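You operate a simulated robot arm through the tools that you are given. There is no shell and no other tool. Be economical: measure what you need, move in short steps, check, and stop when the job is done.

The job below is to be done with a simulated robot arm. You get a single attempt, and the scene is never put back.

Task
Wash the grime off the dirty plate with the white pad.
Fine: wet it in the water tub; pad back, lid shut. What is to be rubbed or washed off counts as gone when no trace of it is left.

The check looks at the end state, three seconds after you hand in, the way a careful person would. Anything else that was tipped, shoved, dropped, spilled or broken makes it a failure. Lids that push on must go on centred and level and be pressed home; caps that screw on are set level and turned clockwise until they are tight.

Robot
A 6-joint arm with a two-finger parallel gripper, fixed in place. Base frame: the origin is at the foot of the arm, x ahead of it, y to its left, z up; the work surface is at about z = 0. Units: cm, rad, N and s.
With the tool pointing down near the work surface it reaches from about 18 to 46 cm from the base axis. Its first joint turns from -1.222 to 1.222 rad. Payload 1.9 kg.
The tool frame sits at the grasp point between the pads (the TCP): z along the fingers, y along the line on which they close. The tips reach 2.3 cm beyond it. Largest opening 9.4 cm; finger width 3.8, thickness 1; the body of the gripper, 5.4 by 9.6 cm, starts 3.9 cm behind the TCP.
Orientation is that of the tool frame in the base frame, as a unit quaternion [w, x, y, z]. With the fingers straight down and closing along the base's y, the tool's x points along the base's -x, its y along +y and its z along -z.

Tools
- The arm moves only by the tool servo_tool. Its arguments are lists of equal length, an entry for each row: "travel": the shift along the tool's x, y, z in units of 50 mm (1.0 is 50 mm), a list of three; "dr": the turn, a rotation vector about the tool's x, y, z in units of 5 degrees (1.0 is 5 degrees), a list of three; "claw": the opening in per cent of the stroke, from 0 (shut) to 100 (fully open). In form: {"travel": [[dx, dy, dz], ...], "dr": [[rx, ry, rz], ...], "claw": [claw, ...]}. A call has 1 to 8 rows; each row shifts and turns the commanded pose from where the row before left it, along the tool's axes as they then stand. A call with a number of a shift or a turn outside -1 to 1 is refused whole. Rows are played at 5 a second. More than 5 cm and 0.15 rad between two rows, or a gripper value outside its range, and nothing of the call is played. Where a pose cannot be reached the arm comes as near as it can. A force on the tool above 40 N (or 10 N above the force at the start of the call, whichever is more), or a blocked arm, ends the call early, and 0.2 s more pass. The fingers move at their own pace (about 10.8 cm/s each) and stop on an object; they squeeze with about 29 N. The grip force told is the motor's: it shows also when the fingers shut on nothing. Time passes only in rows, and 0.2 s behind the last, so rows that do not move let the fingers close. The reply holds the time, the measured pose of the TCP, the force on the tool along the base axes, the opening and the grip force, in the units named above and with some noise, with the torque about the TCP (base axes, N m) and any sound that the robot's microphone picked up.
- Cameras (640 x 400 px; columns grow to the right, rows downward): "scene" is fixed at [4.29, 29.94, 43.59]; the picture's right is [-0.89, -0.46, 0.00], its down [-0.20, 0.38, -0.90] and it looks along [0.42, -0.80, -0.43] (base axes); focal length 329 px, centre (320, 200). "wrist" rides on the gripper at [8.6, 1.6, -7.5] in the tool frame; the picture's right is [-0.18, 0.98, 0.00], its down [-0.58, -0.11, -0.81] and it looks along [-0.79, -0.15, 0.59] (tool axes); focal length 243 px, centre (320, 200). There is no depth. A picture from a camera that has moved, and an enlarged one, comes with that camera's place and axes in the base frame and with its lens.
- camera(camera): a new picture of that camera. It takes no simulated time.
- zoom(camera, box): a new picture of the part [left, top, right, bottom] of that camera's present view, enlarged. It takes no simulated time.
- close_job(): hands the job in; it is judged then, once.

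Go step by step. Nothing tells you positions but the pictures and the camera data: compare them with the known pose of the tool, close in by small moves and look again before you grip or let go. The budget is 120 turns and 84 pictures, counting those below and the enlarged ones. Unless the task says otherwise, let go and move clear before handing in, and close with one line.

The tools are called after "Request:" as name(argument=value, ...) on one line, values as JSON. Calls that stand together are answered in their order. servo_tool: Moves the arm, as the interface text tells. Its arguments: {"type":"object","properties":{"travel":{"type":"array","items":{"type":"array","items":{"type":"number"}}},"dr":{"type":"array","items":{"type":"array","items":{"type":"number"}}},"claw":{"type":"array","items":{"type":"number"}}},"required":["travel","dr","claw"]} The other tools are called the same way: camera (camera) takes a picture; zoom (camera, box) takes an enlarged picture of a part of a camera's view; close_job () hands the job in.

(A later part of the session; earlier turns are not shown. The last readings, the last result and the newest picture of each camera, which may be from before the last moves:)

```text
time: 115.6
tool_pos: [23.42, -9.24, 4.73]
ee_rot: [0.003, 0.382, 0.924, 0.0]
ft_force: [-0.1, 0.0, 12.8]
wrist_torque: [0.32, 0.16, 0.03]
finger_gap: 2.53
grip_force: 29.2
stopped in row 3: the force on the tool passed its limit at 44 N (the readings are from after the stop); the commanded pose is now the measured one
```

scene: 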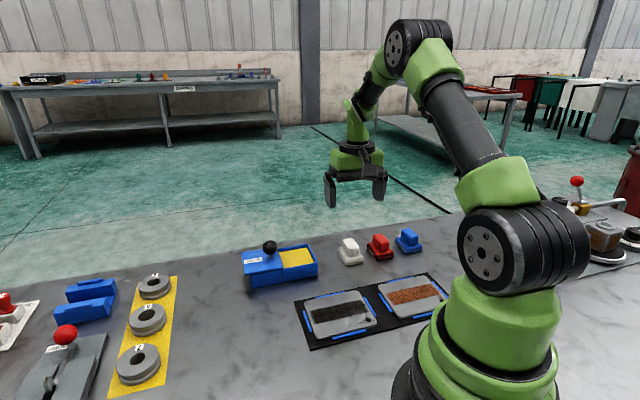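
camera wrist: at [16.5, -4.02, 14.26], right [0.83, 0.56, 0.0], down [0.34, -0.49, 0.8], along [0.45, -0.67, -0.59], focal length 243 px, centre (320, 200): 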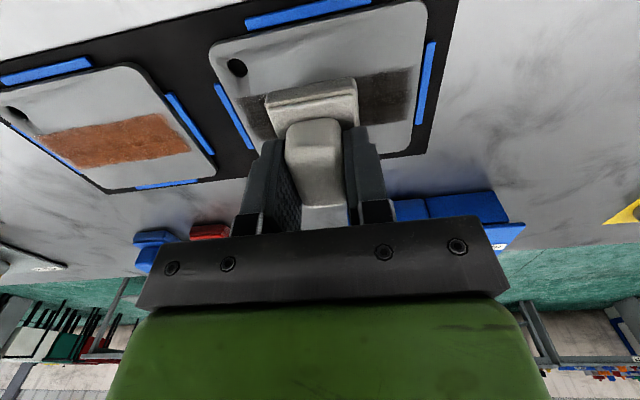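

Request:
servo_tool(travel=[[0, 0.1, -0.008], [0, -0.08, 0.003], [0, -0.12, 0], [0, -0.12, 0], [0, -0.12, 0], [0, -0.12, 0], [0, -0.12, 0], [0, -0.12, 0]], dr=[[0.03, 0.07, 0], [0, 0, 0], [0, 0, 0], [0, 0, 0], [0, 0, 0], [0, 0, 0], [0, 0, 0], [0, 0, 0]], claw=[0, 0, 0, 0, 0, 0, 0, 0])

Request:
servo_tool(travel=[[0, -0.1, 0.002], [0, -0.12, 0], [0, -0.12, 0], [0, -0.12, 0], [0, -0.06, 0], [0, 0, 0]], dr=[[0, 0, 0], [0, 0, 0], [0, 0, 0], [0, 0, 0], [0, 0, 0], [0, 0, 0]], claw=[0, 0, 0, 0, 0, 0])

```text
time: 117.4
tool_pos: [21.07, -11.78, 4.81]
ee_rot: [0.0, 0.383, 0.924, 0.0]
ft_force: [-0.2, -0.8, -1.0]
wrist_torque: [0.01, -0.01, 0.04]
finger_gap: 2.55
grip_force: 28.9
```

```text
time: 118.8
tool_pos: [19.32, -13.62, 4.74]
ee_rot: [0.0, 0.383, 0.924, -0.001]
ft_force: [3.2, 0.1, 12.2]
wrist_torque: [-0.09, -0.2, 0.06]
finger_gap: 2.53
grip_force: 28.9
```

Request:
servo_tool(travel=[[0, -0.04, 0], [0, 0.1, 0], [0, 0.12, 0], [0, 0.12, 0], [0, 0.12, 0], [0, 0.12, 0], [0, 0.12, 0], [0, 0, 0]], dr=[[0, 0, 0], [0, 0, 0], [0, 0, 0], [0, 0, 0], [0, 0, 0], [0, 0, 0], [0, 0, 0], [0, 0, 0]], claw=[0, 0, 0, 0, 0, 0, 0, 0])

Request:
servo_tool(travel=[[0, 0.08, 0], [0, 0.12, 0], [0, 0.12, 0], [0, 0.12, 0], [0, 0.12, 0], [0, 0.12, 0], [0, 0, 0]], dr=[[0, 0, 0], [0, 0, 0], [0, 0, 0], [0, 0, 0], [0, 0, 0], [0, 0, 0], [0, 0, 0]], claw=[0, 0, 0, 0, 0, 0, 0])

Request:
servo_tool(travel=[[0, -0.08, 0], [0, -0.12, 0], [0, -0.12, 0], [0, -0.12, 0], [0, -0.12, 0], [0, -0.12, 0], [0, 0, 0]], dr=[[0, 0, 0], [0, 0, 0], [0, 0, 0], [0, 0, 0], [0, 0, 0], [0, 0, 0], [0, 0, 0]], claw=[0, 0, 0, 0, 0, 0, 0])

```text
time: 119.6
tool_pos: [19.83, -13.01, 4.8]
ee_rot: [0.0, 0.383, 0.924, -0.001]
ft_force: [-2.7, 0.9, 12.9]
wrist_torque: [0.07, -0.07, 0.03]
finger_gap: 2.51
grip_force: 29.5
stopped in row 3: the force on the tool passed its limit at 42 N (the readings are from after the stop); the commanded pose is now the measured one
```

```text
time: 120.7
tool_pos: [21.39, -11.31, 4.84]
ee_rot: [0.001, 0.383, 0.924, -0.001]
ft_force: [-1.8, 1.7, 13.5]
wrist_torque: [0.17, 0.05, 0.01]
finger_gap: 2.54
grip_force: 28.7
stopped in row 5: the force on the tool passed its limit at 42 N (the readings are from after the stop); the commanded pose is now the measured one
```

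```text
time: 122.3
tool_pos: [19.01, -13.96, 4.78]
ee_rot: [0.001, 0.384, 0.923, -0.001]
ft_force: [1.4, 0.8, 10.8]
wrist_torque: [0.02, -0.03, 0.0]
finger_gap: 2.56
grip_force: 29.1
```

Request:
servo_tool(travel=[[0, 0.06, -0.001], [0, 0.1, 0], [0, 0.12, 0], [0, 0.12, 0], [0, 0.12, 0], [0, 0.12, 0], [0, 0.12, 0], [0, 0, 0]], dr=[[0, 0, 0], [0, 0, 0], [0, 0, 0], [0, 0, 0], [0, 0, 0], [0, 0, 0], [0, 0, 0], [0, 0, 0]], claw=[0, 0, 0, 0, 0, 0, 0, 0])

Request:
servo_tool(travel=[[0, 0.08, 0], [0, 0.12, 0], [0, 0.12, 0], [0, 0.12, 0], [0, 0.12, 0], [0, 0.12, 0], [0, 0, 0]], dr=[[0, 0, 0], [0, 0, 0], [0, 0, 0], [0, 0, 0], [0, 0, 0], [0, 0, 0], [0, 0, 0]], claw=[0, 0, 0, 0, 0, 0, 0])

Request:
zoom(camera="scene", box=[260, 230, 420, 350])

```text
time: 124.1
tool_pos: [21.69, -11.06, 4.8]
ee_rot: [0.001, 0.384, 0.924, 0.0]
ft_force: [-1.6, -2.4, 9.2]
wrist_torque: [-0.01, -0.04, -0.04]
finger_gap: 2.52
grip_force: 28.7
```

```text
time: 125.2
tool_pos: [23.19, -9.39, 4.82]
ee_rot: [0.002, 0.384, 0.923, -0.001]
ft_force: [-0.9, 1.0, 13.7]
wrist_torque: [0.14, 0.07, 0.0]
finger_gap: 2.52
grip_force: 28.8
stopped in row 5: the force on the tool passed its limit at 42 N (the readings are from after the stop); the commanded pose is now the measured one
```

```text
3.33 times, centred on (340, 290) of scene
camera zoom: at [4.29, 29.95, 43.59], right [-0.89, -0.46, 0.0], down [-0.2, 0.38, -0.9], along [0.42, -0.8, -0.43], focal length 1096 px, centre (253, -100)
```

zoom: 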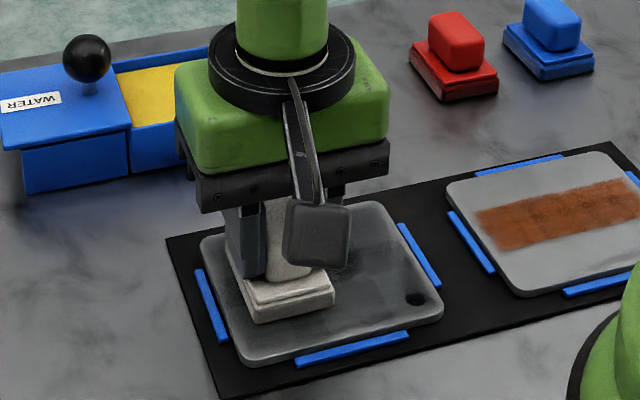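

Finish the end, lift, and head toward the pad's home while the plate dries.

Request:
servo_tool(travel=[[0, 0.08, -0.001], [0, 0.1, 0], [0, -0.1, 0], [0, -0.12, 0], [0, 0, -0.3], [0, 0, -0.6], [-0.3, 0, -0.6], [0, 0, 0]], dr=[[0, 0, 0], [0, 0, 0], [0, 0, 0], [0, 0, 0], [0, 0, 0], [0.02, 0.03, 0], [0, 0, 0], [0, 0, 0]], claw=[0, 0, 0, 0, 0, 0, 0, 0])

```text
time: 127.0
tool_pos: [24.15, -10.89, 12.34]
ee_rot: [0.0, 0.384, 0.923, -0.001]
ft_force: [0.4, 1.0, -0.2]
wrist_torque: [-0.01, 0.0, -0.04]
finger_gap: 2.54
grip_force: 28.6
```

Request:
servo_tool(travel=[[-0.7, -0.525, 0], [-0.7, -0.525, 0], [-0.7, -0.525, 0], [-0.69, -0.525, 0], [0, 0, 0.5], [0, 0, 0.5], [0, 0, 0.3], [0, 0, 0]], dr=[[0, 0, 0], [0, 0, 0], [0, 0, 0], [0, 0, 0], [0, 0, 0], [0, 0, 0], [0, 0, 0], [0, 0, 0]], claw=[0, 0, 0, 0, 0, 0, 0, 0])

Request:
zoom(camera="scene", box=[280, 180, 440, 280])

Request:
zoom(camera="scene", box=[280, 260, 400, 350])

```text
time: 128.8
tool_pos: [26.64, -28.01, 5.68]
ee_rot: [0.0, 0.384, 0.923, 0.0]
ft_force: [0.8, -0.3, -0.9]
wrist_torque: [0.01, 0.01, -0.01]
finger_gap: 2.54
grip_force: 29.0
```

```text
4.00 times, centred on (360, 230) of scene
camera zoom: at [4.29, 29.94, 43.59], right [-0.89, -0.46, 0.0], down [-0.2, 0.38, -0.9], along [0.42, -0.8, -0.43], focal length 1316 px, centre (160, 80)
```

zoom: 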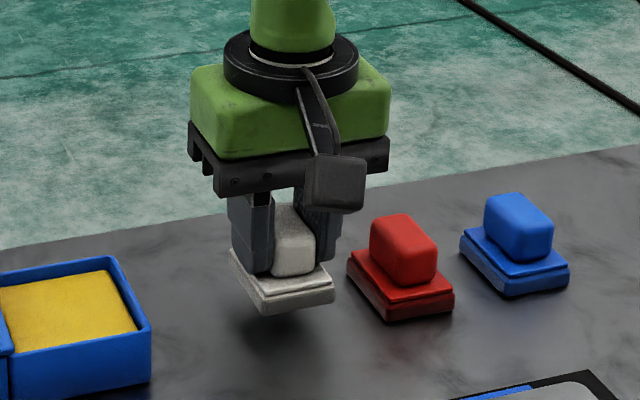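

```text
4.44 times, centred on (340, 305) of scene
camera zoom: at [4.29, 29.94, 43.59], right [-0.89, -0.46, 0.0], down [-0.2, 0.38, -0.9], along [0.42, -0.8, -0.43], focal length 1462 px, centre (231, -267)
```

zoom: 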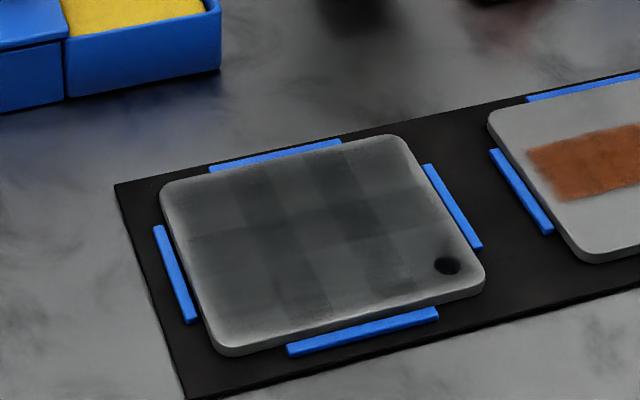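

The pattern is still partly wet. I'll wait here ~14 s and compare.

Request:
servo_tool(travel=[[0, 0, 0], [0, 0, 0], [0, 0, 0], [0, 0, 0], [0, 0, 0], [0, 0, 0], [0, 0, 0], [0, 0, 0]], dr=[[0, 0, 0], [0, 0, 0], [0, 0, 0], [0, 0, 0], [0, 0, 0], [0, 0, 0], [0, 0, 0], [0, 0, 0]], claw=[0, 0, 0, 0, 0, 0, 0, 0])

Request:
servo_tool(travel=[[0, 0, 0], [0, 0, 0], [0, 0, 0], [0, 0, 0], [0, 0, 0], [0, 0, 0], [0, 0, 0], [0, 0, 0]], dr=[[0, 0, 0], [0, 0, 0], [0, 0, 0], [0, 0, 0], [0, 0, 0], [0, 0, 0], [0, 0, 0], [0, 0, 0]], claw=[0, 0, 0, 0, 0, 0, 0, 0])

Request:
servo_tool(travel=[[0, 0, 0], [0, 0, 0], [0, 0, 0], [0, 0, 0], [0, 0, 0], [0, 0, 0], [0, 0, 0], [0, 0, 0]], dr=[[0, 0, 0], [0, 0, 0], [0, 0, 0], [0, 0, 0], [0, 0, 0], [0, 0, 0], [0, 0, 0], [0, 0, 0]], claw=[0, 0, 0, 0, 0, 0, 0, 0])

Request:
servo_tool(travel=[[0, 0, 0], [0, 0, 0], [0, 0, 0], [0, 0, 0], [0, 0, 0], [0, 0, 0], [0, 0, 0], [0, 0, 0]], dr=[[0, 0, 0], [0, 0, 0], [0, 0, 0], [0, 0, 0], [0, 0, 0], [0, 0, 0], [0, 0, 0], [0, 0, 0]], claw=[0, 0, 0, 0, 0, 0, 0, 0])

Request:
servo_tool(travel=[[0, 0, 0], [0, 0, 0], [0, 0, 0], [0, 0, 0], [0, 0, 0], [0, 0, 0], [0, 0, 0], [0, 0, 0]], dr=[[0, 0, 0], [0, 0, 0], [0, 0, 0], [0, 0, 0], [0, 0, 0], [0, 0, 0], [0, 0, 0], [0, 0, 0]], claw=[0, 0, 0, 0, 0, 0, 0, 0])

Request:
servo_tool(travel=[[0, 0, 0], [0, 0, 0], [0, 0, 0], [0, 0, 0], [0, 0, 0], [0, 0, 0], [0, 0, 0], [0, 0, 0]], dr=[[0, 0, 0], [0, 0, 0], [0, 0, 0], [0, 0, 0], [0, 0, 0], [0, 0, 0], [0, 0, 0], [0, 0, 0]], claw=[0, 0, 0, 0, 0, 0, 0, 0])

Request:
servo_tool(travel=[[0, 0, 0], [0, 0, 0], [0, 0, 0], [0, 0, 0], [0, 0, 0], [0, 0, 0], [0, 0, 0], [0, 0, 0]], dr=[[0, 0, 0], [0, 0, 0], [0, 0, 0], [0, 0, 0], [0, 0, 0], [0, 0, 0], [0, 0, 0], [0, 0, 0]], claw=[0, 0, 0, 0, 0, 0, 0, 0])

Request:
servo_tool(travel=[[0, 0, 0], [0, 0, 0], [0, 0, 0], [0, 0, 0], [0, 0, 0], [0, 0, 0], [0, 0, 0], [0, 0, 0]], dr=[[0, 0, 0], [0, 0, 0], [0, 0, 0], [0, 0, 0], [0, 0, 0], [0, 0, 0], [0, 0, 0], [0, 0, 0]], claw=[0, 0, 0, 0, 0, 0, 0, 0])

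Request:
zoom(camera="scene", box=[280, 260, 400, 350])

```text
time: 130.6
tool_pos: [26.66, -28.09, 5.62]
ee_rot: [-0.001, 0.383, 0.924, -0.001]
ft_force: [0.4, 0.4, -0.9]
wrist_torque: [-0.02, 0.0, 0.0]
finger_gap: 2.54
grip_force: 29.5
```

```text
time: 132.4
tool_pos: [26.71, -28.25, 5.76]
ee_rot: [0.0, 0.383, 0.924, 0.0]
ft_force: [0.1, -0.7, -0.6]
wrist_torque: [0.0, 0.0, 0.03]
finger_gap: 2.56
grip_force: 29.0
```

```text
time: 134.2
tool_pos: [26.65, -27.94, 5.71]
ee_rot: [0.0, 0.384, 0.923, -0.001]
ft_force: [0.4, -1.2, -0.9]
wrist_torque: [-0.01, 0.0, -0.01]
finger_gap: 2.5
grip_force: 29.0
```

```text
time: 136.0
tool_pos: [26.64, -28.09, 5.71]
ee_rot: [0.0, 0.384, 0.923, -0.001]
ft_force: [0.0, 0.7, -1.0]
wrist_torque: [0.02, 0.01, 0.01]
finger_gap: 2.53
grip_force: 28.8
```

```text
time: 137.8
tool_pos: [26.66, -28.2, 5.83]
ee_rot: [0.0, 0.384, 0.923, -0.001]
ft_force: [0.2, -1.1, -0.1]
wrist_torque: [0.0, 0.03, 0.0]
finger_gap: 2.53
grip_force: 29.2
```

```text
time: 139.6
tool_pos: [26.73, -27.96, 5.75]
ee_rot: [0.0, 0.383, 0.924, -0.001]
ft_force: [0.0, -0.8, -1.0]
wrist_torque: [0.01, 0.01, 0.01]
finger_gap: 2.53
grip_force: 28.8
```

```text
time: 141.4
tool_pos: [26.82, -28.07, 5.7]
ee_rot: [0.0, 0.383, 0.924, -0.001]
ft_force: [0.3, 0.2, 0.3]
wrist_torque: [-0.01, 0.0, 0.03]
finger_gap: 2.55
grip_force: 29.1
```

```text
time: 143.2
tool_pos: [26.68, -28.09, 5.74]
ee_rot: [0.0, 0.384, 0.924, -0.001]
ft_force: [-0.4, -0.1, -0.6]
wrist_torque: [-0.01, 0.0, -0.01]
finger_gap: 2.54
grip_force: 29.3
```

```text
4.44 times, centred on (340, 305) of scene
camera zoom: at [4.29, 29.94, 43.59], right [-0.89, -0.46, 0.0], down [-0.2, 0.38, -0.9], along [0.42, -0.8, -0.43], focal length 1462 px, centre (231, -267)
```

zoom: 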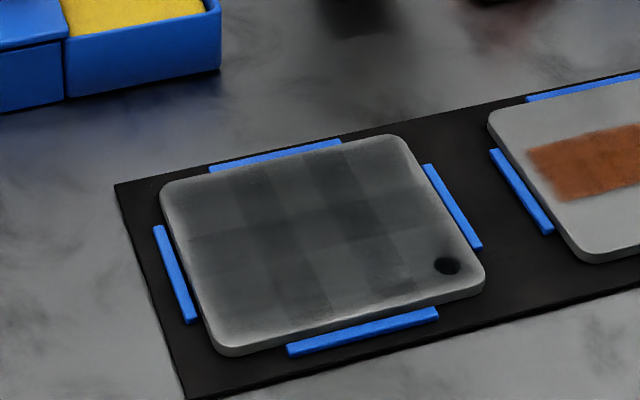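

Hardly any change while waiting. I'll set the pad down at its home, then inspect the plate closely with the wrist camera.

Request:
servo_tool(travel=[[0, -0.03, 0.2], [0, 0, 0.06], [0, 0, 0.02], [0, 0, 0]], dr=[[0, 0, 0], [0, 0, 0], [0, 0, 0], [0, 0, 0]], claw=[0, 0, 0, 0])

```text
time: 144.2
tool_pos: [26.43, -28.23, 4.33]
ee_rot: [0.0, 0.384, 0.924, -0.002]
ft_force: [0.3, -0.3, -1.0]
wrist_torque: [0.02, -0.01, 0.01]
finger_gap: 2.53
grip_force: 29.5
```

Request:
servo_tool(travel=[[0, 0, 0.02], [0, 0, 0.01], [0, 0, 0.01], [0, 0, 0]], dr=[[0, 0, 0], [0, 0, 0], [0, 0, 0], [0, 0, 0]], claw=[0, 0, 0, 0])

Request:
zoom(camera="scene", box=[320, 220, 400, 280])

```text
time: 145.2
tool_pos: [26.39, -28.15, 4.23]
ee_rot: [0.0, 0.384, 0.924, -0.001]
ft_force: [-0.2, 0.8, -0.9]
wrist_torque: [0.01, -0.01, -0.01]
finger_gap: 2.5
grip_force: 28.8
```

```text
6.67 times, centred on (360, 250) of scene
camera zoom: at [4.29, 29.94, 43.59], right [-0.89, -0.46, 0.0], down [-0.2, 0.38, -0.9], along [0.42, -0.8, -0.43], focal length 2193 px, centre (53, -133)
```

zoom: 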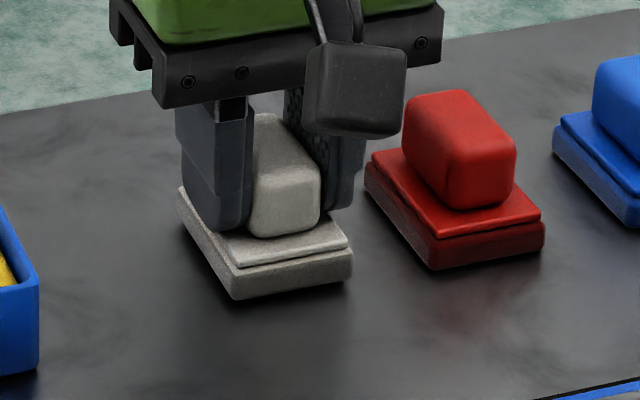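

Request:
servo_tool(travel=[[0, 0, 0.012], [0, 0, 0.01], [0, 0, 0.01], [0, 0, 0]], dr=[[0, 0, 0], [0, 0, 0], [0, 0, 0], [0, 0, 0]], claw=[0, 0, 0, 0])

```text
time: 146.2
tool_pos: [26.41, -28.16, 4.17]
ee_rot: [0.0, 0.383, 0.924, 0.0]
ft_force: [0.3, -1.1, -0.5]
wrist_torque: [-0.01, -0.01, -0.02]
finger_gap: 2.52
grip_force: 29.4
```

Request:
servo_tool(travel=[[0, 0, 0.012], [0, 0, 0.01], [0, 0, 0.01], [0, 0, 0.01], [0, 0, 0]], dr=[[0, 0, 0], [0, 0, 0], [0, 0, 0], [0, 0, 0], [0, 0, 0]], claw=[0, 0, 0, 0, 0])

```text
time: 147.4
tool_pos: [26.43, -28.2, 3.91]
ee_rot: [0.0, 0.384, 0.923, -0.002]
ft_force: [-10.0, 4.1, 27.1]
wrist_torque: [0.19, 0.24, -0.01]
finger_gap: 2.54
grip_force: 29.9
```

Pad touches the table. Release, lift, and go inspect the plate.

Request:
servo_tool(travel=[[0, 0, -0.006], [0, 0, 0], [0, 0, 0], [0, 0, -0.4], [0, 0, -0.7], [0, 0, -0.7], [0, 0, 0]], dr=[[0, 0, 0], [0, 0, 0], [0, 0, 0], [0, 0, 0], [0, 0, 0], [0, 0, 0], [0, 0, 0]], claw=[0, 60, 60, 60, 60, 60, 60])

Request:
servo_tool(travel=[[0.7, 0.44, 0], [0.7, 0.44, 0], [0.7, 0.44, 0], [0.7, 0.44, 0], [0, 0, 0]], dr=[[0, 0, 0], [0, 0, 0], [0, 0, 0], [0, 0, 0], [0, 0, 0]], claw=[100, 100, 100, 100, 100])

Request:
camera(camera="wrist")

Request:
zoom(camera="wrist", box=[220, 0, 420, 125])

```text
time: 149.0
tool_pos: [26.55, -28.1, 12.88]
ee_rot: [0.0, 0.384, 0.923, -0.001]
ft_force: [0.6, 0.2, -1.0]
wrist_torque: [0.01, 0.01, -0.01]
finger_gap: 5.62
grip_force: 0.1
```

```text
time: 150.2
tool_pos: [22.71, -11.93, 13.04]
ee_rot: [0.0, 0.384, 0.923, -0.001]
ft_force: [0.1, -0.7, 0.2]
wrist_torque: [-0.01, 0.0, -0.02]
finger_gap: 9.38
grip_force: 0.2
```

```text
23 pictures are left
camera wrist: at [17.77, -4.83, 20.41], right [0.83, 0.56, 0.0], down [0.33, -0.49, 0.81], along [0.45, -0.67, -0.59], focal length 243 px, centre (320, 200)
```

wrist: 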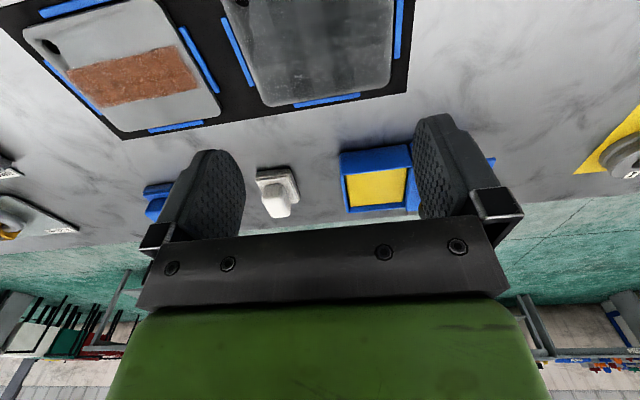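

```text
3.20 times, centred on (320, 62) of wrist
camera zoom: at [17.77, -4.83, 20.41], right [0.83, 0.56, 0.0], down [0.33, -0.49, 0.81], along [0.45, -0.67, -0.59], focal length 776 px, centre (320, 640)
```

zoom: 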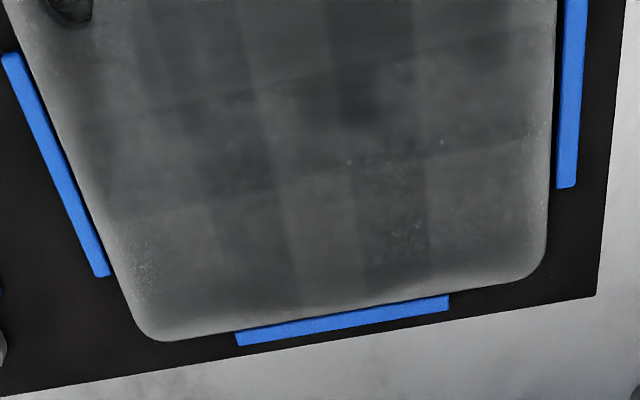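

The remaining film is broad and smooth. I'll wait ~20 s at this same pose to test whether it is drying water.

Request:
servo_tool(travel=[[0, 0, 0], [0, 0, 0], [0, 0, 0], [0, 0, 0], [0, 0, 0], [0, 0, 0], [0, 0, 0], [0, 0, 0]], dr=[[0, 0, 0], [0, 0, 0], [0, 0, 0], [0, 0, 0], [0, 0, 0], [0, 0, 0], [0, 0, 0], [0, 0, 0]], claw=[100, 100, 100, 100, 100, 100, 100, 100])

Request:
servo_tool(travel=[[0, 0, 0], [0, 0, 0], [0, 0, 0], [0, 0, 0], [0, 0, 0], [0, 0, 0], [0, 0, 0], [0, 0, 0]], dr=[[0, 0, 0], [0, 0, 0], [0, 0, 0], [0, 0, 0], [0, 0, 0], [0, 0, 0], [0, 0, 0], [0, 0, 0]], claw=[100, 100, 100, 100, 100, 100, 100, 100])

Request:
servo_tool(travel=[[0, 0, 0], [0, 0, 0], [0, 0, 0], [0, 0, 0], [0, 0, 0], [0, 0, 0], [0, 0, 0], [0, 0, 0]], dr=[[0, 0, 0], [0, 0, 0], [0, 0, 0], [0, 0, 0], [0, 0, 0], [0, 0, 0], [0, 0, 0], [0, 0, 0]], claw=[100, 100, 100, 100, 100, 100, 100, 100])

Request:
servo_tool(travel=[[0, 0, 0], [0, 0, 0], [0, 0, 0], [0, 0, 0], [0, 0, 0], [0, 0, 0], [0, 0, 0], [0, 0, 0]], dr=[[0, 0, 0], [0, 0, 0], [0, 0, 0], [0, 0, 0], [0, 0, 0], [0, 0, 0], [0, 0, 0], [0, 0, 0]], claw=[100, 100, 100, 100, 100, 100, 100, 100])

Request:
servo_tool(travel=[[0, 0, 0], [0, 0, 0], [0, 0, 0], [0, 0, 0], [0, 0, 0], [0, 0, 0], [0, 0, 0], [0, 0, 0]], dr=[[0, 0, 0], [0, 0, 0], [0, 0, 0], [0, 0, 0], [0, 0, 0], [0, 0, 0], [0, 0, 0], [0, 0, 0]], claw=[100, 100, 100, 100, 100, 100, 100, 100])

Request:
servo_tool(travel=[[0, 0, 0], [0, 0, 0], [0, 0, 0], [0, 0, 0], [0, 0, 0], [0, 0, 0], [0, 0, 0], [0, 0, 0]], dr=[[0, 0, 0], [0, 0, 0], [0, 0, 0], [0, 0, 0], [0, 0, 0], [0, 0, 0], [0, 0, 0], [0, 0, 0]], claw=[100, 100, 100, 100, 100, 100, 100, 100])

Request:
servo_tool(travel=[[0, 0, 0], [0, 0, 0], [0, 0, 0], [0, 0, 0], [0, 0, 0], [0, 0, 0], [0, 0, 0], [0, 0, 0]], dr=[[0, 0, 0], [0, 0, 0], [0, 0, 0], [0, 0, 0], [0, 0, 0], [0, 0, 0], [0, 0, 0], [0, 0, 0]], claw=[100, 100, 100, 100, 100, 100, 100, 100])

Request:
servo_tool(travel=[[0, 0, 0], [0, 0, 0], [0, 0, 0], [0, 0, 0], [0, 0, 0], [0, 0, 0], [0, 0, 0], [0, 0, 0]], dr=[[0, 0, 0], [0, 0, 0], [0, 0, 0], [0, 0, 0], [0, 0, 0], [0, 0, 0], [0, 0, 0], [0, 0, 0]], claw=[100, 100, 100, 100, 100, 100, 100, 100])

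Request:
servo_tool(travel=[[0, 0, 0], [0, 0, 0], [0, 0, 0], [0, 0, 0], [0, 0, 0], [0, 0, 0], [0, 0, 0], [0, 0, 0]], dr=[[0, 0, 0], [0, 0, 0], [0, 0, 0], [0, 0, 0], [0, 0, 0], [0, 0, 0], [0, 0, 0], [0, 0, 0]], claw=[100, 100, 100, 100, 100, 100, 100, 100])

Request:
servo_tool(travel=[[0, 0, 0], [0, 0, 0], [0, 0, 0], [0, 0, 0], [0, 0, 0], [0, 0, 0], [0, 0, 0], [0, 0, 0]], dr=[[0, 0, 0], [0, 0, 0], [0, 0, 0], [0, 0, 0], [0, 0, 0], [0, 0, 0], [0, 0, 0], [0, 0, 0]], claw=[100, 100, 100, 100, 100, 100, 100, 100])

Request:
zoom(camera="wrist", box=[220, 0, 420, 125])

```text
time: 152.0
tool_pos: [22.54, -12.02, 13.01]
ee_rot: [0.0, 0.383, 0.924, -0.001]
ft_force: [-0.7, -0.3, -0.2]
wrist_torque: [0.0, 0.0, 0.01]
finger_gap: 9.38
grip_force: 0.1
```

```text
time: 153.8
tool_pos: [22.74, -12.01, 13.01]
ee_rot: [0.0, 0.384, 0.923, -0.001]
ft_force: [0.3, -0.2, 1.5]
wrist_torque: [0.02, -0.01, 0.01]
finger_gap: 9.39
grip_force: 0.0
```

```text
time: 155.6
tool_pos: [22.75, -11.94, 12.92]
ee_rot: [0.0, 0.384, 0.923, -0.001]
ft_force: [-0.3, -0.3, -0.2]
wrist_torque: [-0.01, 0.0, -0.01]
finger_gap: 9.41
grip_force: 0.1
```

```text
time: 157.4
tool_pos: [22.74, -11.96, 12.92]
ee_rot: [0.0, 0.383, 0.924, -0.001]
ft_force: [-0.2, -0.2, -0.2]
wrist_torque: [-0.01, 0.01, 0.02]
finger_gap: 9.4
grip_force: 0.1
```

```text
time: 159.2
tool_pos: [22.73, -12.0, 13.05]
ee_rot: [0.0, 0.383, 0.924, -0.001]
ft_force: [0.3, -0.4, 0.5]
wrist_torque: [0.02, -0.01, -0.01]
finger_gap: 9.38
grip_force: 0.0
```

```text
time: 161.0
tool_pos: [22.68, -12.05, 12.94]
ee_rot: [0.0, 0.383, 0.924, -0.001]
ft_force: [0.3, 0.4, 0.9]
wrist_torque: [-0.05, -0.01, 0.01]
finger_gap: 9.41
grip_force: 0.0
```

```text
time: 162.8
tool_pos: [22.68, -12.17, 12.96]
ee_rot: [-0.001, 0.383, 0.924, -0.001]
ft_force: [-0.8, -0.1, -0.4]
wrist_torque: [0.03, -0.03, -0.01]
finger_gap: 9.41
grip_force: 0.1
```

```text
time: 164.6
tool_pos: [22.75, -12.04, 13.05]
ee_rot: [-0.001, 0.384, 0.923, -0.001]
ft_force: [-1.0, -0.2, 0.2]
wrist_torque: [0.01, -0.01, 0.0]
finger_gap: 9.39
grip_force: 0.1
```

```text
time: 166.4
tool_pos: [22.77, -11.98, 12.88]
ee_rot: [0.0, 0.383, 0.924, 0.0]
ft_force: [-0.2, 0.4, -0.8]
wrist_torque: [0.03, -0.02, 0.0]
finger_gap: 9.42
grip_force: 0.0
```

```text
time: 168.2
tool_pos: [22.76, -12.04, 12.85]
ee_rot: [-0.001, 0.384, 0.924, 0.0]
ft_force: [0.6, 0.4, 0.1]
wrist_torque: [0.02, 0.01, -0.02]
finger_gap: 9.43
grip_force: 0.2
```

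```text
3.20 times, centred on (320, 62) of wrist
camera zoom: at [17.78, -4.88, 20.41], right [0.83, 0.56, 0.0], down [0.33, -0.49, 0.81], along [0.45, -0.67, -0.59], focal length 776 px, centre (320, 640)
```

zoom: 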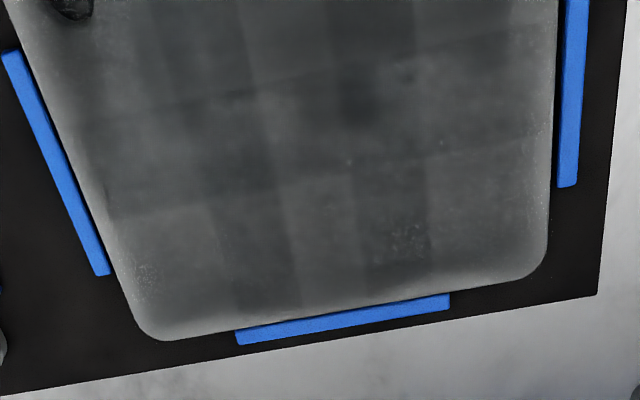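

The film is drying evenly, ends included (the least-scrubbed parts), so it's water rather than grime. Next: close the lid; go over the knob at about (39.5,-15.5).

Request:
servo_tool(travel=[[-0.72, 0.47, 0], [-0.72, 0.47, 0], [-0.72, 0.47, 0], [-0.71, 0.47, 0], [0, 0, 0]], dr=[[0, 0, 0], [0, 0, 0], [0, 0, 0], [0, 0, 0], [0, 0, 0]], claw=[75, 75, 75, 75, 75])

Request:
camera(camera="wrist")

```text
time: 169.4
tool_pos: [39.51, -15.56, 12.77]
ee_rot: [-0.001, 0.383, 0.924, 0.0]
ft_force: [-0.4, 0.1, 0.6]
wrist_torque: [0.0, 0.0, 0.01]
finger_gap: 7.06
grip_force: 0.0
```

```text
20 pictures are left
camera wrist: at [34.6, -8.31, 20.23], right [0.83, 0.56, 0.0], down [0.34, -0.49, 0.81], along [0.45, -0.67, -0.59], focal length 243 px, centre (320, 200)
```

wrist: 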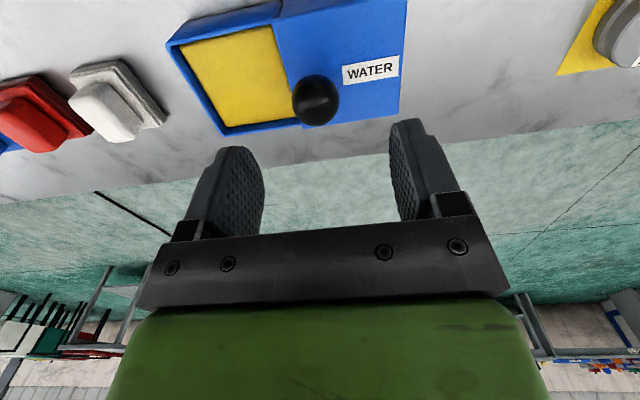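

Knob at ≈(39.2,-15.7); adjust, descend and grip.

Request:
servo_tool(travel=[[0.02, -0.04, 0.5], [0, 0, 0.5], [0, 0, 0.22], [0, 0, 0], [0, 0, 0], [0, 0, 0], [0, 0, 0]], dr=[[0, 0, 0], [0, 0, 0], [0, 0, 0], [0, 0, 0], [0, 0, 0], [0, 0, 0], [0, 0, 0]], claw=[75, 75, 75, 75, 0, 0, 0])

Request:
zoom(camera="scene", box=[220, 180, 380, 300])

```text
time: 171.0
tool_pos: [39.35, -15.59, 6.65]
ee_rot: [0.0, 0.384, 0.924, -0.001]
ft_force: [2.2, -3.1, -6.0]
wrist_torque: [0.03, 0.01, 0.01]
finger_gap: 2.87
grip_force: 45.0
```

```text
3.33 times, centred on (300, 240) of scene
camera zoom: at [4.29, 29.94, 43.59], right [-0.89, -0.46, 0.0], down [-0.2, 0.38, -0.9], along [0.42, -0.8, -0.43], focal length 1096 px, centre (387, 67)
```

zoom: 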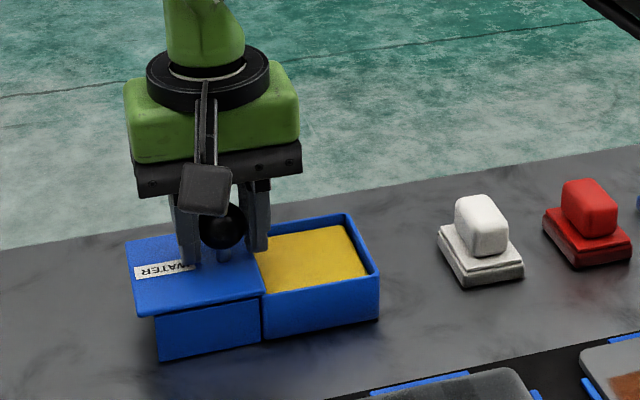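

Knob gripped. Slide the lid back 7.25 cm.

Request:
servo_tool(travel=[[0, -0.15, 0], [0, -0.22, 0], [0, -0.22, 0], [0, -0.22, 0], [0, -0.22, 0], [0, -0.22, 0], [0, -0.14, 0], [0, 0, 0]], dr=[[0, 0, 0], [0, 0, 0], [0, 0, 0], [0, 0, 0], [0, 0, 0], [0, 0, 0], [0, 0, 0], [0, 0, 0]], claw=[0, 0, 0, 0, 0, 0, 0, 0])

Request:
servo_tool(travel=[[0, -0.04, 0], [0, -0.03, 0], [0, -0.03, 0], [0, 0, 0]], dr=[[0, 0, 0], [0, 0, 0], [0, 0, 0], [0, 0, 0]], claw=[0, 0, 0, 0])

Request:
zoom(camera="scene", box=[220, 180, 380, 300])

```text
time: 172.8
tool_pos: [34.41, -20.53, 6.62]
ee_rot: [0.0, 0.383, 0.924, -0.002]
ft_force: [8.3, -9.7, -17.0]
wrist_torque: [0.03, -0.04, -0.08]
finger_gap: 2.87
grip_force: 45.6
```

```text
time: 173.6
tool_pos: [34.24, -20.68, 6.65]
ee_rot: [0.0, 0.383, 0.924, 0.001]
ft_force: [6.1, 2.7, -2.1]
wrist_torque: [0.15, 0.05, -0.05]
finger_gap: 2.88
grip_force: 44.8
stopped in row 4: the force on the tool passed its limit at 42 N (the readings are from after the stop); the commanded pose is now the measured one
```

```text
3.33 times, centred on (300, 240) of scene
camera zoom: at [4.29, 29.94, 43.6], right [-0.89, -0.46, 0.0], down [-0.2, 0.38, -0.9], along [0.42, -0.8, -0.43], focal length 1096 px, centre (387, 67)
```

zoom: 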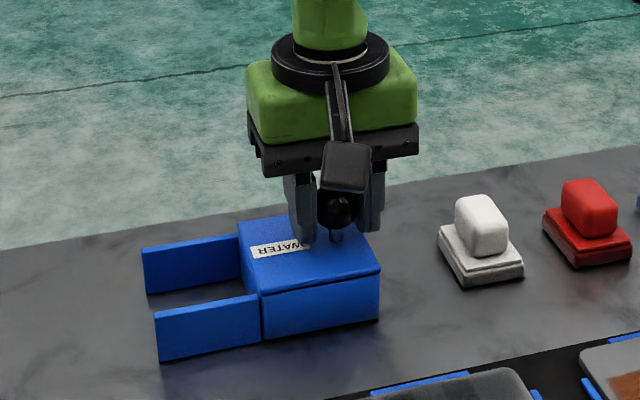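

Lid is closed against its stop at the original position. Release, lift, and check the plate and pad.

Request:
servo_tool(travel=[[0, 0, 0], [0, 0, 0], [0, 0, -0.5], [0, 0, -0.7], [0, 0, -0.5], [0.6, -0.2, 0], [0, 0, 0]], dr=[[0, 0, 0], [0, 0, 0], [0, 0, 0], [0, 0, 0], [0, 0, 0], [0, 0, 0], [0, 0, 0]], claw=[60, 60, 60, 60, 60, 60, 60])

Request:
zoom(camera="scene", box=[220, 210, 460, 360])

Request:
zoom(camera="scene", box=[280, 260, 400, 350])

```text
time: 175.2
tool_pos: [31.19, -19.18, 15.2]
ee_rot: [0.0, 0.382, 0.924, 0.001]
ft_force: [-0.5, -0.5, 0.9]
wrist_torque: [0.02, -0.01, -0.01]
finger_gap: 5.61
grip_force: 0.1
```

```text
2.67 times, centred on (340, 285) of scene
camera zoom: at [4.29, 29.94, 43.59], right [-0.89, -0.46, 0.0], down [-0.2, 0.38, -0.9], along [0.42, -0.8, -0.43], focal length 877 px, centre (267, -27)
```

zoom: 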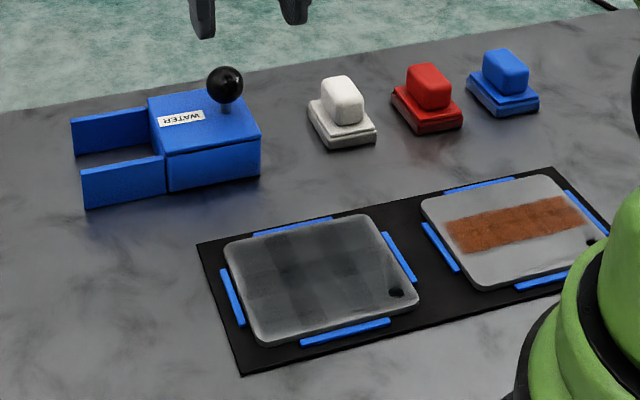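

```text
4.44 times, centred on (340, 305) of scene
camera zoom: at [4.29, 29.94, 43.59], right [-0.89, -0.46, 0.0], down [-0.2, 0.38, -0.9], along [0.42, -0.8, -0.43], focal length 1462 px, centre (231, -267)
```

zoom: 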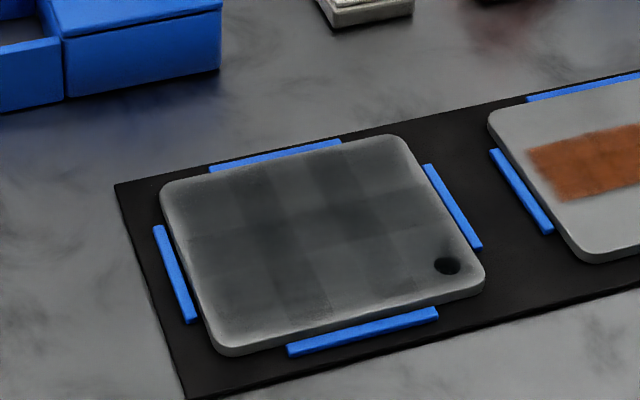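

The film hasn't changed much from this angle. I'll return to the same inspection pose and wait longer to compare like-for-like.

Request:
servo_tool(travel=[[0.74, -0.06, 0.15], [0.74, -0.06, 0.15], [0.74, -0.06, 0.14], [0, 0, 0], [0, 0, 0], [0, 0, 0], [0, 0, 0], [0, 0, 0]], dr=[[0, 0, 0], [0, 0, 0], [0, 0, 0], [0, 0, 0], [0, 0, 0], [0, 0, 0], [0, 0, 0], [0, 0, 0]], claw=[100, 100, 100, 100, 100, 100, 100, 100])

Request:
servo_tool(travel=[[0, 0, 0], [0, 0, 0], [0, 0, 0], [0, 0, 0], [0, 0, 0], [0, 0, 0], [0, 0, 0], [0, 0, 0]], dr=[[0, 0, 0], [0, 0, 0], [0, 0, 0], [0, 0, 0], [0, 0, 0], [0, 0, 0], [0, 0, 0], [0, 0, 0]], claw=[100, 100, 100, 100, 100, 100, 100, 100])

Request:
servo_tool(travel=[[0, 0, 0], [0, 0, 0], [0, 0, 0], [0, 0, 0], [0, 0, 0], [0, 0, 0], [0, 0, 0], [0, 0, 0]], dr=[[0, 0, 0], [0, 0, 0], [0, 0, 0], [0, 0, 0], [0, 0, 0], [0, 0, 0], [0, 0, 0], [0, 0, 0]], claw=[100, 100, 100, 100, 100, 100, 100, 100])

Request:
servo_tool(travel=[[0, 0, 0], [0, 0, 0], [0, 0, 0], [0, 0, 0], [0, 0, 0], [0, 0, 0], [0, 0, 0], [0, 0, 0]], dr=[[0, 0, 0], [0, 0, 0], [0, 0, 0], [0, 0, 0], [0, 0, 0], [0, 0, 0], [0, 0, 0], [0, 0, 0]], claw=[100, 100, 100, 100, 100, 100, 100, 100])

Request:
servo_tool(travel=[[0, 0, 0], [0, 0, 0], [0, 0, 0], [0, 0, 0], [0, 0, 0], [0, 0, 0], [0, 0, 0], [0, 0, 0]], dr=[[0, 0, 0], [0, 0, 0], [0, 0, 0], [0, 0, 0], [0, 0, 0], [0, 0, 0], [0, 0, 0], [0, 0, 0]], claw=[100, 100, 100, 100, 100, 100, 100, 100])

Request:
servo_tool(travel=[[0, 0, 0], [0, 0, 0], [0, 0, 0], [0, 0, 0], [0, 0, 0], [0, 0, 0], [0, 0, 0], [0, 0, 0]], dr=[[0, 0, 0], [0, 0, 0], [0, 0, 0], [0, 0, 0], [0, 0, 0], [0, 0, 0], [0, 0, 0], [0, 0, 0]], claw=[100, 100, 100, 100, 100, 100, 100, 100])

Request:
servo_tool(travel=[[0, 0, 0], [0, 0, 0], [0, 0, 0], [0, 0, 0], [0, 0, 0], [0, 0, 0], [0, 0, 0], [0, 0, 0]], dr=[[0, 0, 0], [0, 0, 0], [0, 0, 0], [0, 0, 0], [0, 0, 0], [0, 0, 0], [0, 0, 0], [0, 0, 0]], claw=[100, 100, 100, 100, 100, 100, 100, 100])

Request:
servo_tool(travel=[[0, 0, 0], [0, 0, 0], [0, 0, 0], [0, 0, 0], [0, 0, 0], [0, 0, 0], [0, 0, 0], [0, 0, 0]], dr=[[0, 0, 0], [0, 0, 0], [0, 0, 0], [0, 0, 0], [0, 0, 0], [0, 0, 0], [0, 0, 0], [0, 0, 0]], claw=[100, 100, 100, 100, 100, 100, 100, 100])

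Request:
servo_tool(travel=[[0, 0, 0], [0, 0, 0], [0, 0, 0], [0, 0, 0], [0, 0, 0], [0, 0, 0], [0, 0, 0], [0, 0, 0]], dr=[[0, 0, 0], [0, 0, 0], [0, 0, 0], [0, 0, 0], [0, 0, 0], [0, 0, 0], [0, 0, 0], [0, 0, 0]], claw=[100, 100, 100, 100, 100, 100, 100, 100])

Request:
servo_tool(travel=[[0, 0, 0], [0, 0, 0], [0, 0, 0], [0, 0, 0], [0, 0, 0], [0, 0, 0], [0, 0, 0], [0, 0, 0]], dr=[[0, 0, 0], [0, 0, 0], [0, 0, 0], [0, 0, 0], [0, 0, 0], [0, 0, 0], [0, 0, 0], [0, 0, 0]], claw=[100, 100, 100, 100, 100, 100, 100, 100])

Request:
camera(camera="wrist")

Request:
zoom(camera="wrist", box=[220, 0, 420, 125])

```text
time: 177.0
tool_pos: [22.84, -12.11, 12.74]
ee_rot: [0.001, 0.383, 0.924, 0.001]
ft_force: [0.4, 0.5, -0.3]
wrist_torque: [-0.01, -0.01, 0.0]
finger_gap: 9.42
grip_force: 0.1
```

```text
time: 178.8
tool_pos: [22.86, -12.2, 12.78]
ee_rot: [-0.001, 0.383, 0.924, 0.002]
ft_force: [-0.7, -0.4, -0.1]
wrist_torque: [0.01, 0.0, -0.05]
finger_gap: 9.43
grip_force: 0.0
```

```text
time: 180.6
tool_pos: [22.76, -12.12, 12.74]
ee_rot: [0.001, 0.383, 0.924, 0.0]
ft_force: [-0.5, -0.8, 0.8]
wrist_torque: [0.02, 0.0, -0.01]
finger_gap: 9.37
grip_force: 0.0
```

```text
time: 182.4
tool_pos: [22.73, -12.05, 12.69]
ee_rot: [0.001, 0.383, 0.924, 0.001]
ft_force: [0.6, -0.4, 0.1]
wrist_torque: [-0.03, -0.01, 0.0]
finger_gap: 9.4
grip_force: 0.0
```

```text
time: 184.2
tool_pos: [22.81, -12.13, 12.83]
ee_rot: [0.0, 0.384, 0.923, 0.001]
ft_force: [-0.2, -0.5, -0.3]
wrist_torque: [-0.04, -0.01, 0.01]
finger_gap: 9.37
grip_force: 0.0
```

```text
time: 186.0
tool_pos: [22.77, -12.07, 12.8]
ee_rot: [0.001, 0.383, 0.924, 0.001]
ft_force: [0.2, 0.4, -0.1]
wrist_torque: [-0.02, -0.01, -0.04]
finger_gap: 9.42
grip_force: 0.1
```

```text
time: 187.8
tool_pos: [22.78, -12.13, 12.82]
ee_rot: [0.001, 0.382, 0.924, 0.0]
ft_force: [0.0, 0.0, -2.1]
wrist_torque: [-0.03, 0.01, 0.03]
finger_gap: 9.41
grip_force: 0.0
```

```text
time: 189.6
tool_pos: [22.74, -12.1, 12.73]
ee_rot: [0.001, 0.383, 0.924, 0.0]
ft_force: [-0.3, -0.1, -0.3]
wrist_torque: [-0.01, 0.01, 0.02]
finger_gap: 9.41
grip_force: 0.0
```

```text
time: 191.4
tool_pos: [22.8, -12.17, 12.66]
ee_rot: [0.001, 0.383, 0.924, 0.001]
ft_force: [0.0, 0.1, -0.6]
wrist_torque: [0.02, -0.02, 0.0]
finger_gap: 9.38
grip_force: 0.1
```

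```text
time: 193.2
tool_pos: [22.73, -12.1, 12.79]
ee_rot: [0.001, 0.383, 0.924, 0.001]
ft_force: [0.2, 0.5, 0.5]
wrist_torque: [0.02, 0.01, -0.01]
finger_gap: 9.38
grip_force: 0.1
```

```text
15 pictures are left
camera wrist: at [17.79, -4.98, 20.18], right [0.83, 0.56, 0.0], down [0.33, -0.49, 0.81], along [0.46, -0.67, -0.59], focal length 243 px, centre (320, 200)
```

wrist: 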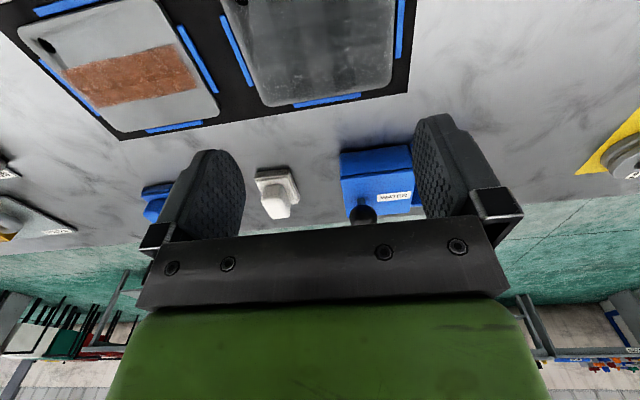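

```text
3.20 times, centred on (320, 62) of wrist
camera zoom: at [17.79, -4.98, 20.18], right [0.83, 0.56, 0.0], down [0.33, -0.49, 0.81], along [0.46, -0.67, -0.59], focal length 776 px, centre (320, 640)
```

zoom: 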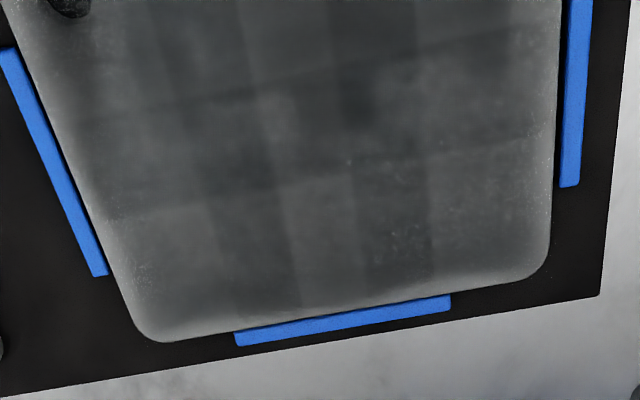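

The film isn't drying, so it may be a thin smear left on the plate. I'll reopen the tub, rinse the pad and wipe more, including the outer rows, and see what changes.

Request:
servo_tool(travel=[[-0.71, 0.1, 0], [-0.71, 0.1, 0], [-0.71, 0.1, 0], [-0.71, 0.11, 0], [0, 0, 0.4], [0, 0, 0]], dr=[[0, 0, 0], [0, 0, 0], [0, 0, 0], [0, 0, 0], [0, 0, 0], [0, 0, 0]], claw=[75, 75, 75, 75, 75, 75])

```text
time: 194.6
tool_pos: [34.11, -20.64, 10.89]
ee_rot: [0.0, 0.383, 0.924, 0.0]
ft_force: [0.4, 0.5, -0.3]
wrist_torque: [-0.02, -0.01, -0.01]
finger_gap: 7.06
grip_force: 0.1
```

Request:
servo_tool(travel=[[-0.02, 0.01, 0.45], [0, 0, 0.4], [0, 0, 0], [0, 0, 0], [0, 0, 0], [0, 0, 0]], dr=[[0, 0, 0], [0, 0, 0], [0, 0, 0], [0, 0, 0], [0, 0, 0], [0, 0, 0]], claw=[75, 75, 75, 0, 0, 0])

Request:
servo_tool(travel=[[0, 0.15, 0], [0, 0.22, 0], [0, 0.22, 0], [0, 0.22, 0], [0, 0.22, 0], [0, 0.22, 0], [0, 0.17, 0], [0, 0, 0]], dr=[[0, 0, 0], [0, 0, 0], [0, 0, 0], [0, 0, 0], [0, 0, 0], [0, 0, 0], [0, 0, 0], [0, 0, 0]], claw=[0, 0, 0, 0, 0, 0, 0, 0])

```text
time: 196.0
tool_pos: [34.31, -20.7, 6.69]
ee_rot: [0.0, 0.383, 0.924, 0.0]
ft_force: [1.8, -3.2, -5.4]
wrist_torque: [-0.02, -0.01, -0.05]
finger_gap: 2.87
grip_force: 45.0
```

```text
time: 197.8
tool_pos: [39.45, -15.72, 6.63]
ee_rot: [0.0, 0.383, 0.924, -0.001]
ft_force: [-6.2, -4.9, -10.3]
wrist_torque: [-0.04, 0.08, -0.01]
finger_gap: 2.87
grip_force: 44.3
```

Request:
servo_tool(travel=[[0, 0, 0], [0, 0, 0], [0, 0, -0.6], [0, 0, -0.8], [0.03, -0.9, 0], [0.03, -0.9, 0], [0.02, -0.9, 0], [0, -0.88, 0]], dr=[[0, 0, 0], [0, 0, 0], [0, 0, 0], [0, 0, 0], [0, 0, 0], [0, 0, 0], [0, 0, 0], [0, 0, 0]], claw=[60, 60, 60, 60, 60, 60, 60, 60])

Request:
servo_tool(travel=[[0, 0, 0.6], [0, 0, 0.6], [0, 0, 0.4], [0, 0, 0]], dr=[[0, 0, 0], [0, 0, 0], [0, 0, 0], [0, 0, 0]], claw=[60, 60, 60, 60])

Request:
camera(camera="wrist")

```text
time: 199.6
tool_pos: [26.46, -28.07, 13.68]
ee_rot: [0.001, 0.382, 0.924, 0.0]
ft_force: [-0.5, 0.1, -1.0]
wrist_torque: [0.03, -0.02, -0.01]
finger_gap: 5.64
grip_force: 0.1
```

```text
time: 200.6
tool_pos: [26.54, -28.21, 5.76]
ee_rot: [0.001, 0.383, 0.924, 0.0]
ft_force: [-0.5, 0.4, 0.5]
wrist_torque: [0.0, 0.0, 0.01]
finger_gap: 5.63
grip_force: 0.0
```

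```text
13 pictures are left
camera wrist: at [21.52, -20.99, 13.11], right [0.83, 0.56, 0.0], down [0.33, -0.49, 0.81], along [0.46, -0.67, -0.59], focal length 243 px, centre (320, 200)
```

wrist: 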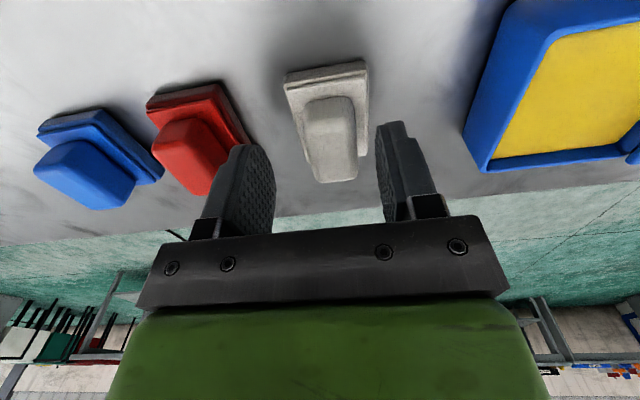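

Request:
servo_tool(travel=[[0, 0.08, 0.15], [0, 0, 0.15], [0, 0, 0], [0, 0, 0], [0, 0, 0], [0, 0, 0]], dr=[[0, 0, 0], [0, 0, 0], [0, 0, 0], [0, 0, 0], [0, 0, 0], [0, 0, 0]], claw=[60, 60, 60, 0, 0, 0])

Request:
servo_tool(travel=[[0, 0, -0.3], [0, 0, -0.6], [0, 0, -0.7], [0.03, 0.6, 0], [0.02, 0.6, 0], [0.02, 0.6, 0], [0.02, 0.75, 0], [0, 0, 0]], dr=[[0, 0, 0], [0, 0, 0], [0, 0, 0], [0, 0, 0], [0, 0, 0], [0, 0, 0], [0, 0, 0], [0, 0, 0]], claw=[0, 0, 0, 0, 0, 0, 0, 0])

```text
time: 202.0
tool_pos: [26.81, -27.81, 4.22]
ee_rot: [0.0, 0.383, 0.924, 0.001]
ft_force: [0.9, -0.2, 0.1]
wrist_torque: [0.0, 0.03, 0.01]
finger_gap: 2.54
grip_force: 28.9
```

```text
time: 203.8
tool_pos: [35.48, -18.37, 12.1]
ee_rot: [0.001, 0.384, 0.923, 0.001]
ft_force: [0.2, -0.2, -0.9]
wrist_torque: [0.02, -0.01, 0.05]
finger_gap: 2.53
grip_force: 28.9
```

Request:
servo_tool(travel=[[0, -0.03, 0.4], [0, 0, 0.4], [0, 0, 0.18], [0, 0, 0.03], [0, 0, 0.03], [0, 0, 0.02], [0, 0, 0.01], [0, 0, 0]], dr=[[0, 0, 0], [0, 0, 0], [0, 0, 0], [0, 0, 0], [0, 0, 0], [0, 0, 0], [0, 0, 0], [0, 0, 0]], claw=[0, 0, 0, 0, 0, 0, 0, 0])

Request:
zoom(camera="scene", box=[230, 210, 350, 300])

```text
time: 205.6
tool_pos: [35.54, -18.54, 7.13]
ee_rot: [0.002, 0.383, 0.924, 0.001]
ft_force: [-6.6, -1.2, 24.0]
wrist_torque: [0.08, 0.22, -0.02]
finger_gap: 2.54
grip_force: 28.7
```

```text
4.44 times, centred on (290, 255) of scene
camera zoom: at [4.28, 29.95, 43.59], right [-0.89, -0.46, 0.0], down [-0.2, 0.38, -0.9], along [0.42, -0.8, -0.43], focal length 1462 px, centre (453, -44)
```

zoom: 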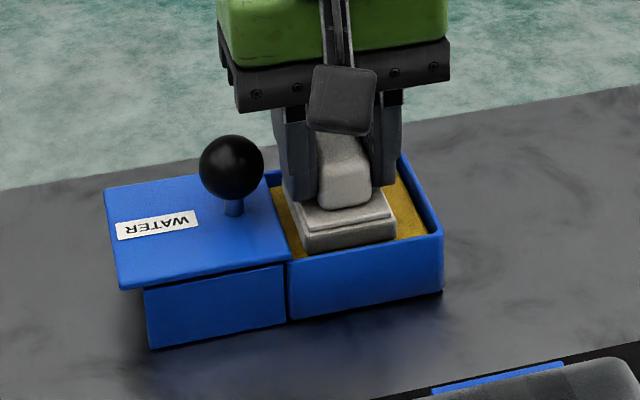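

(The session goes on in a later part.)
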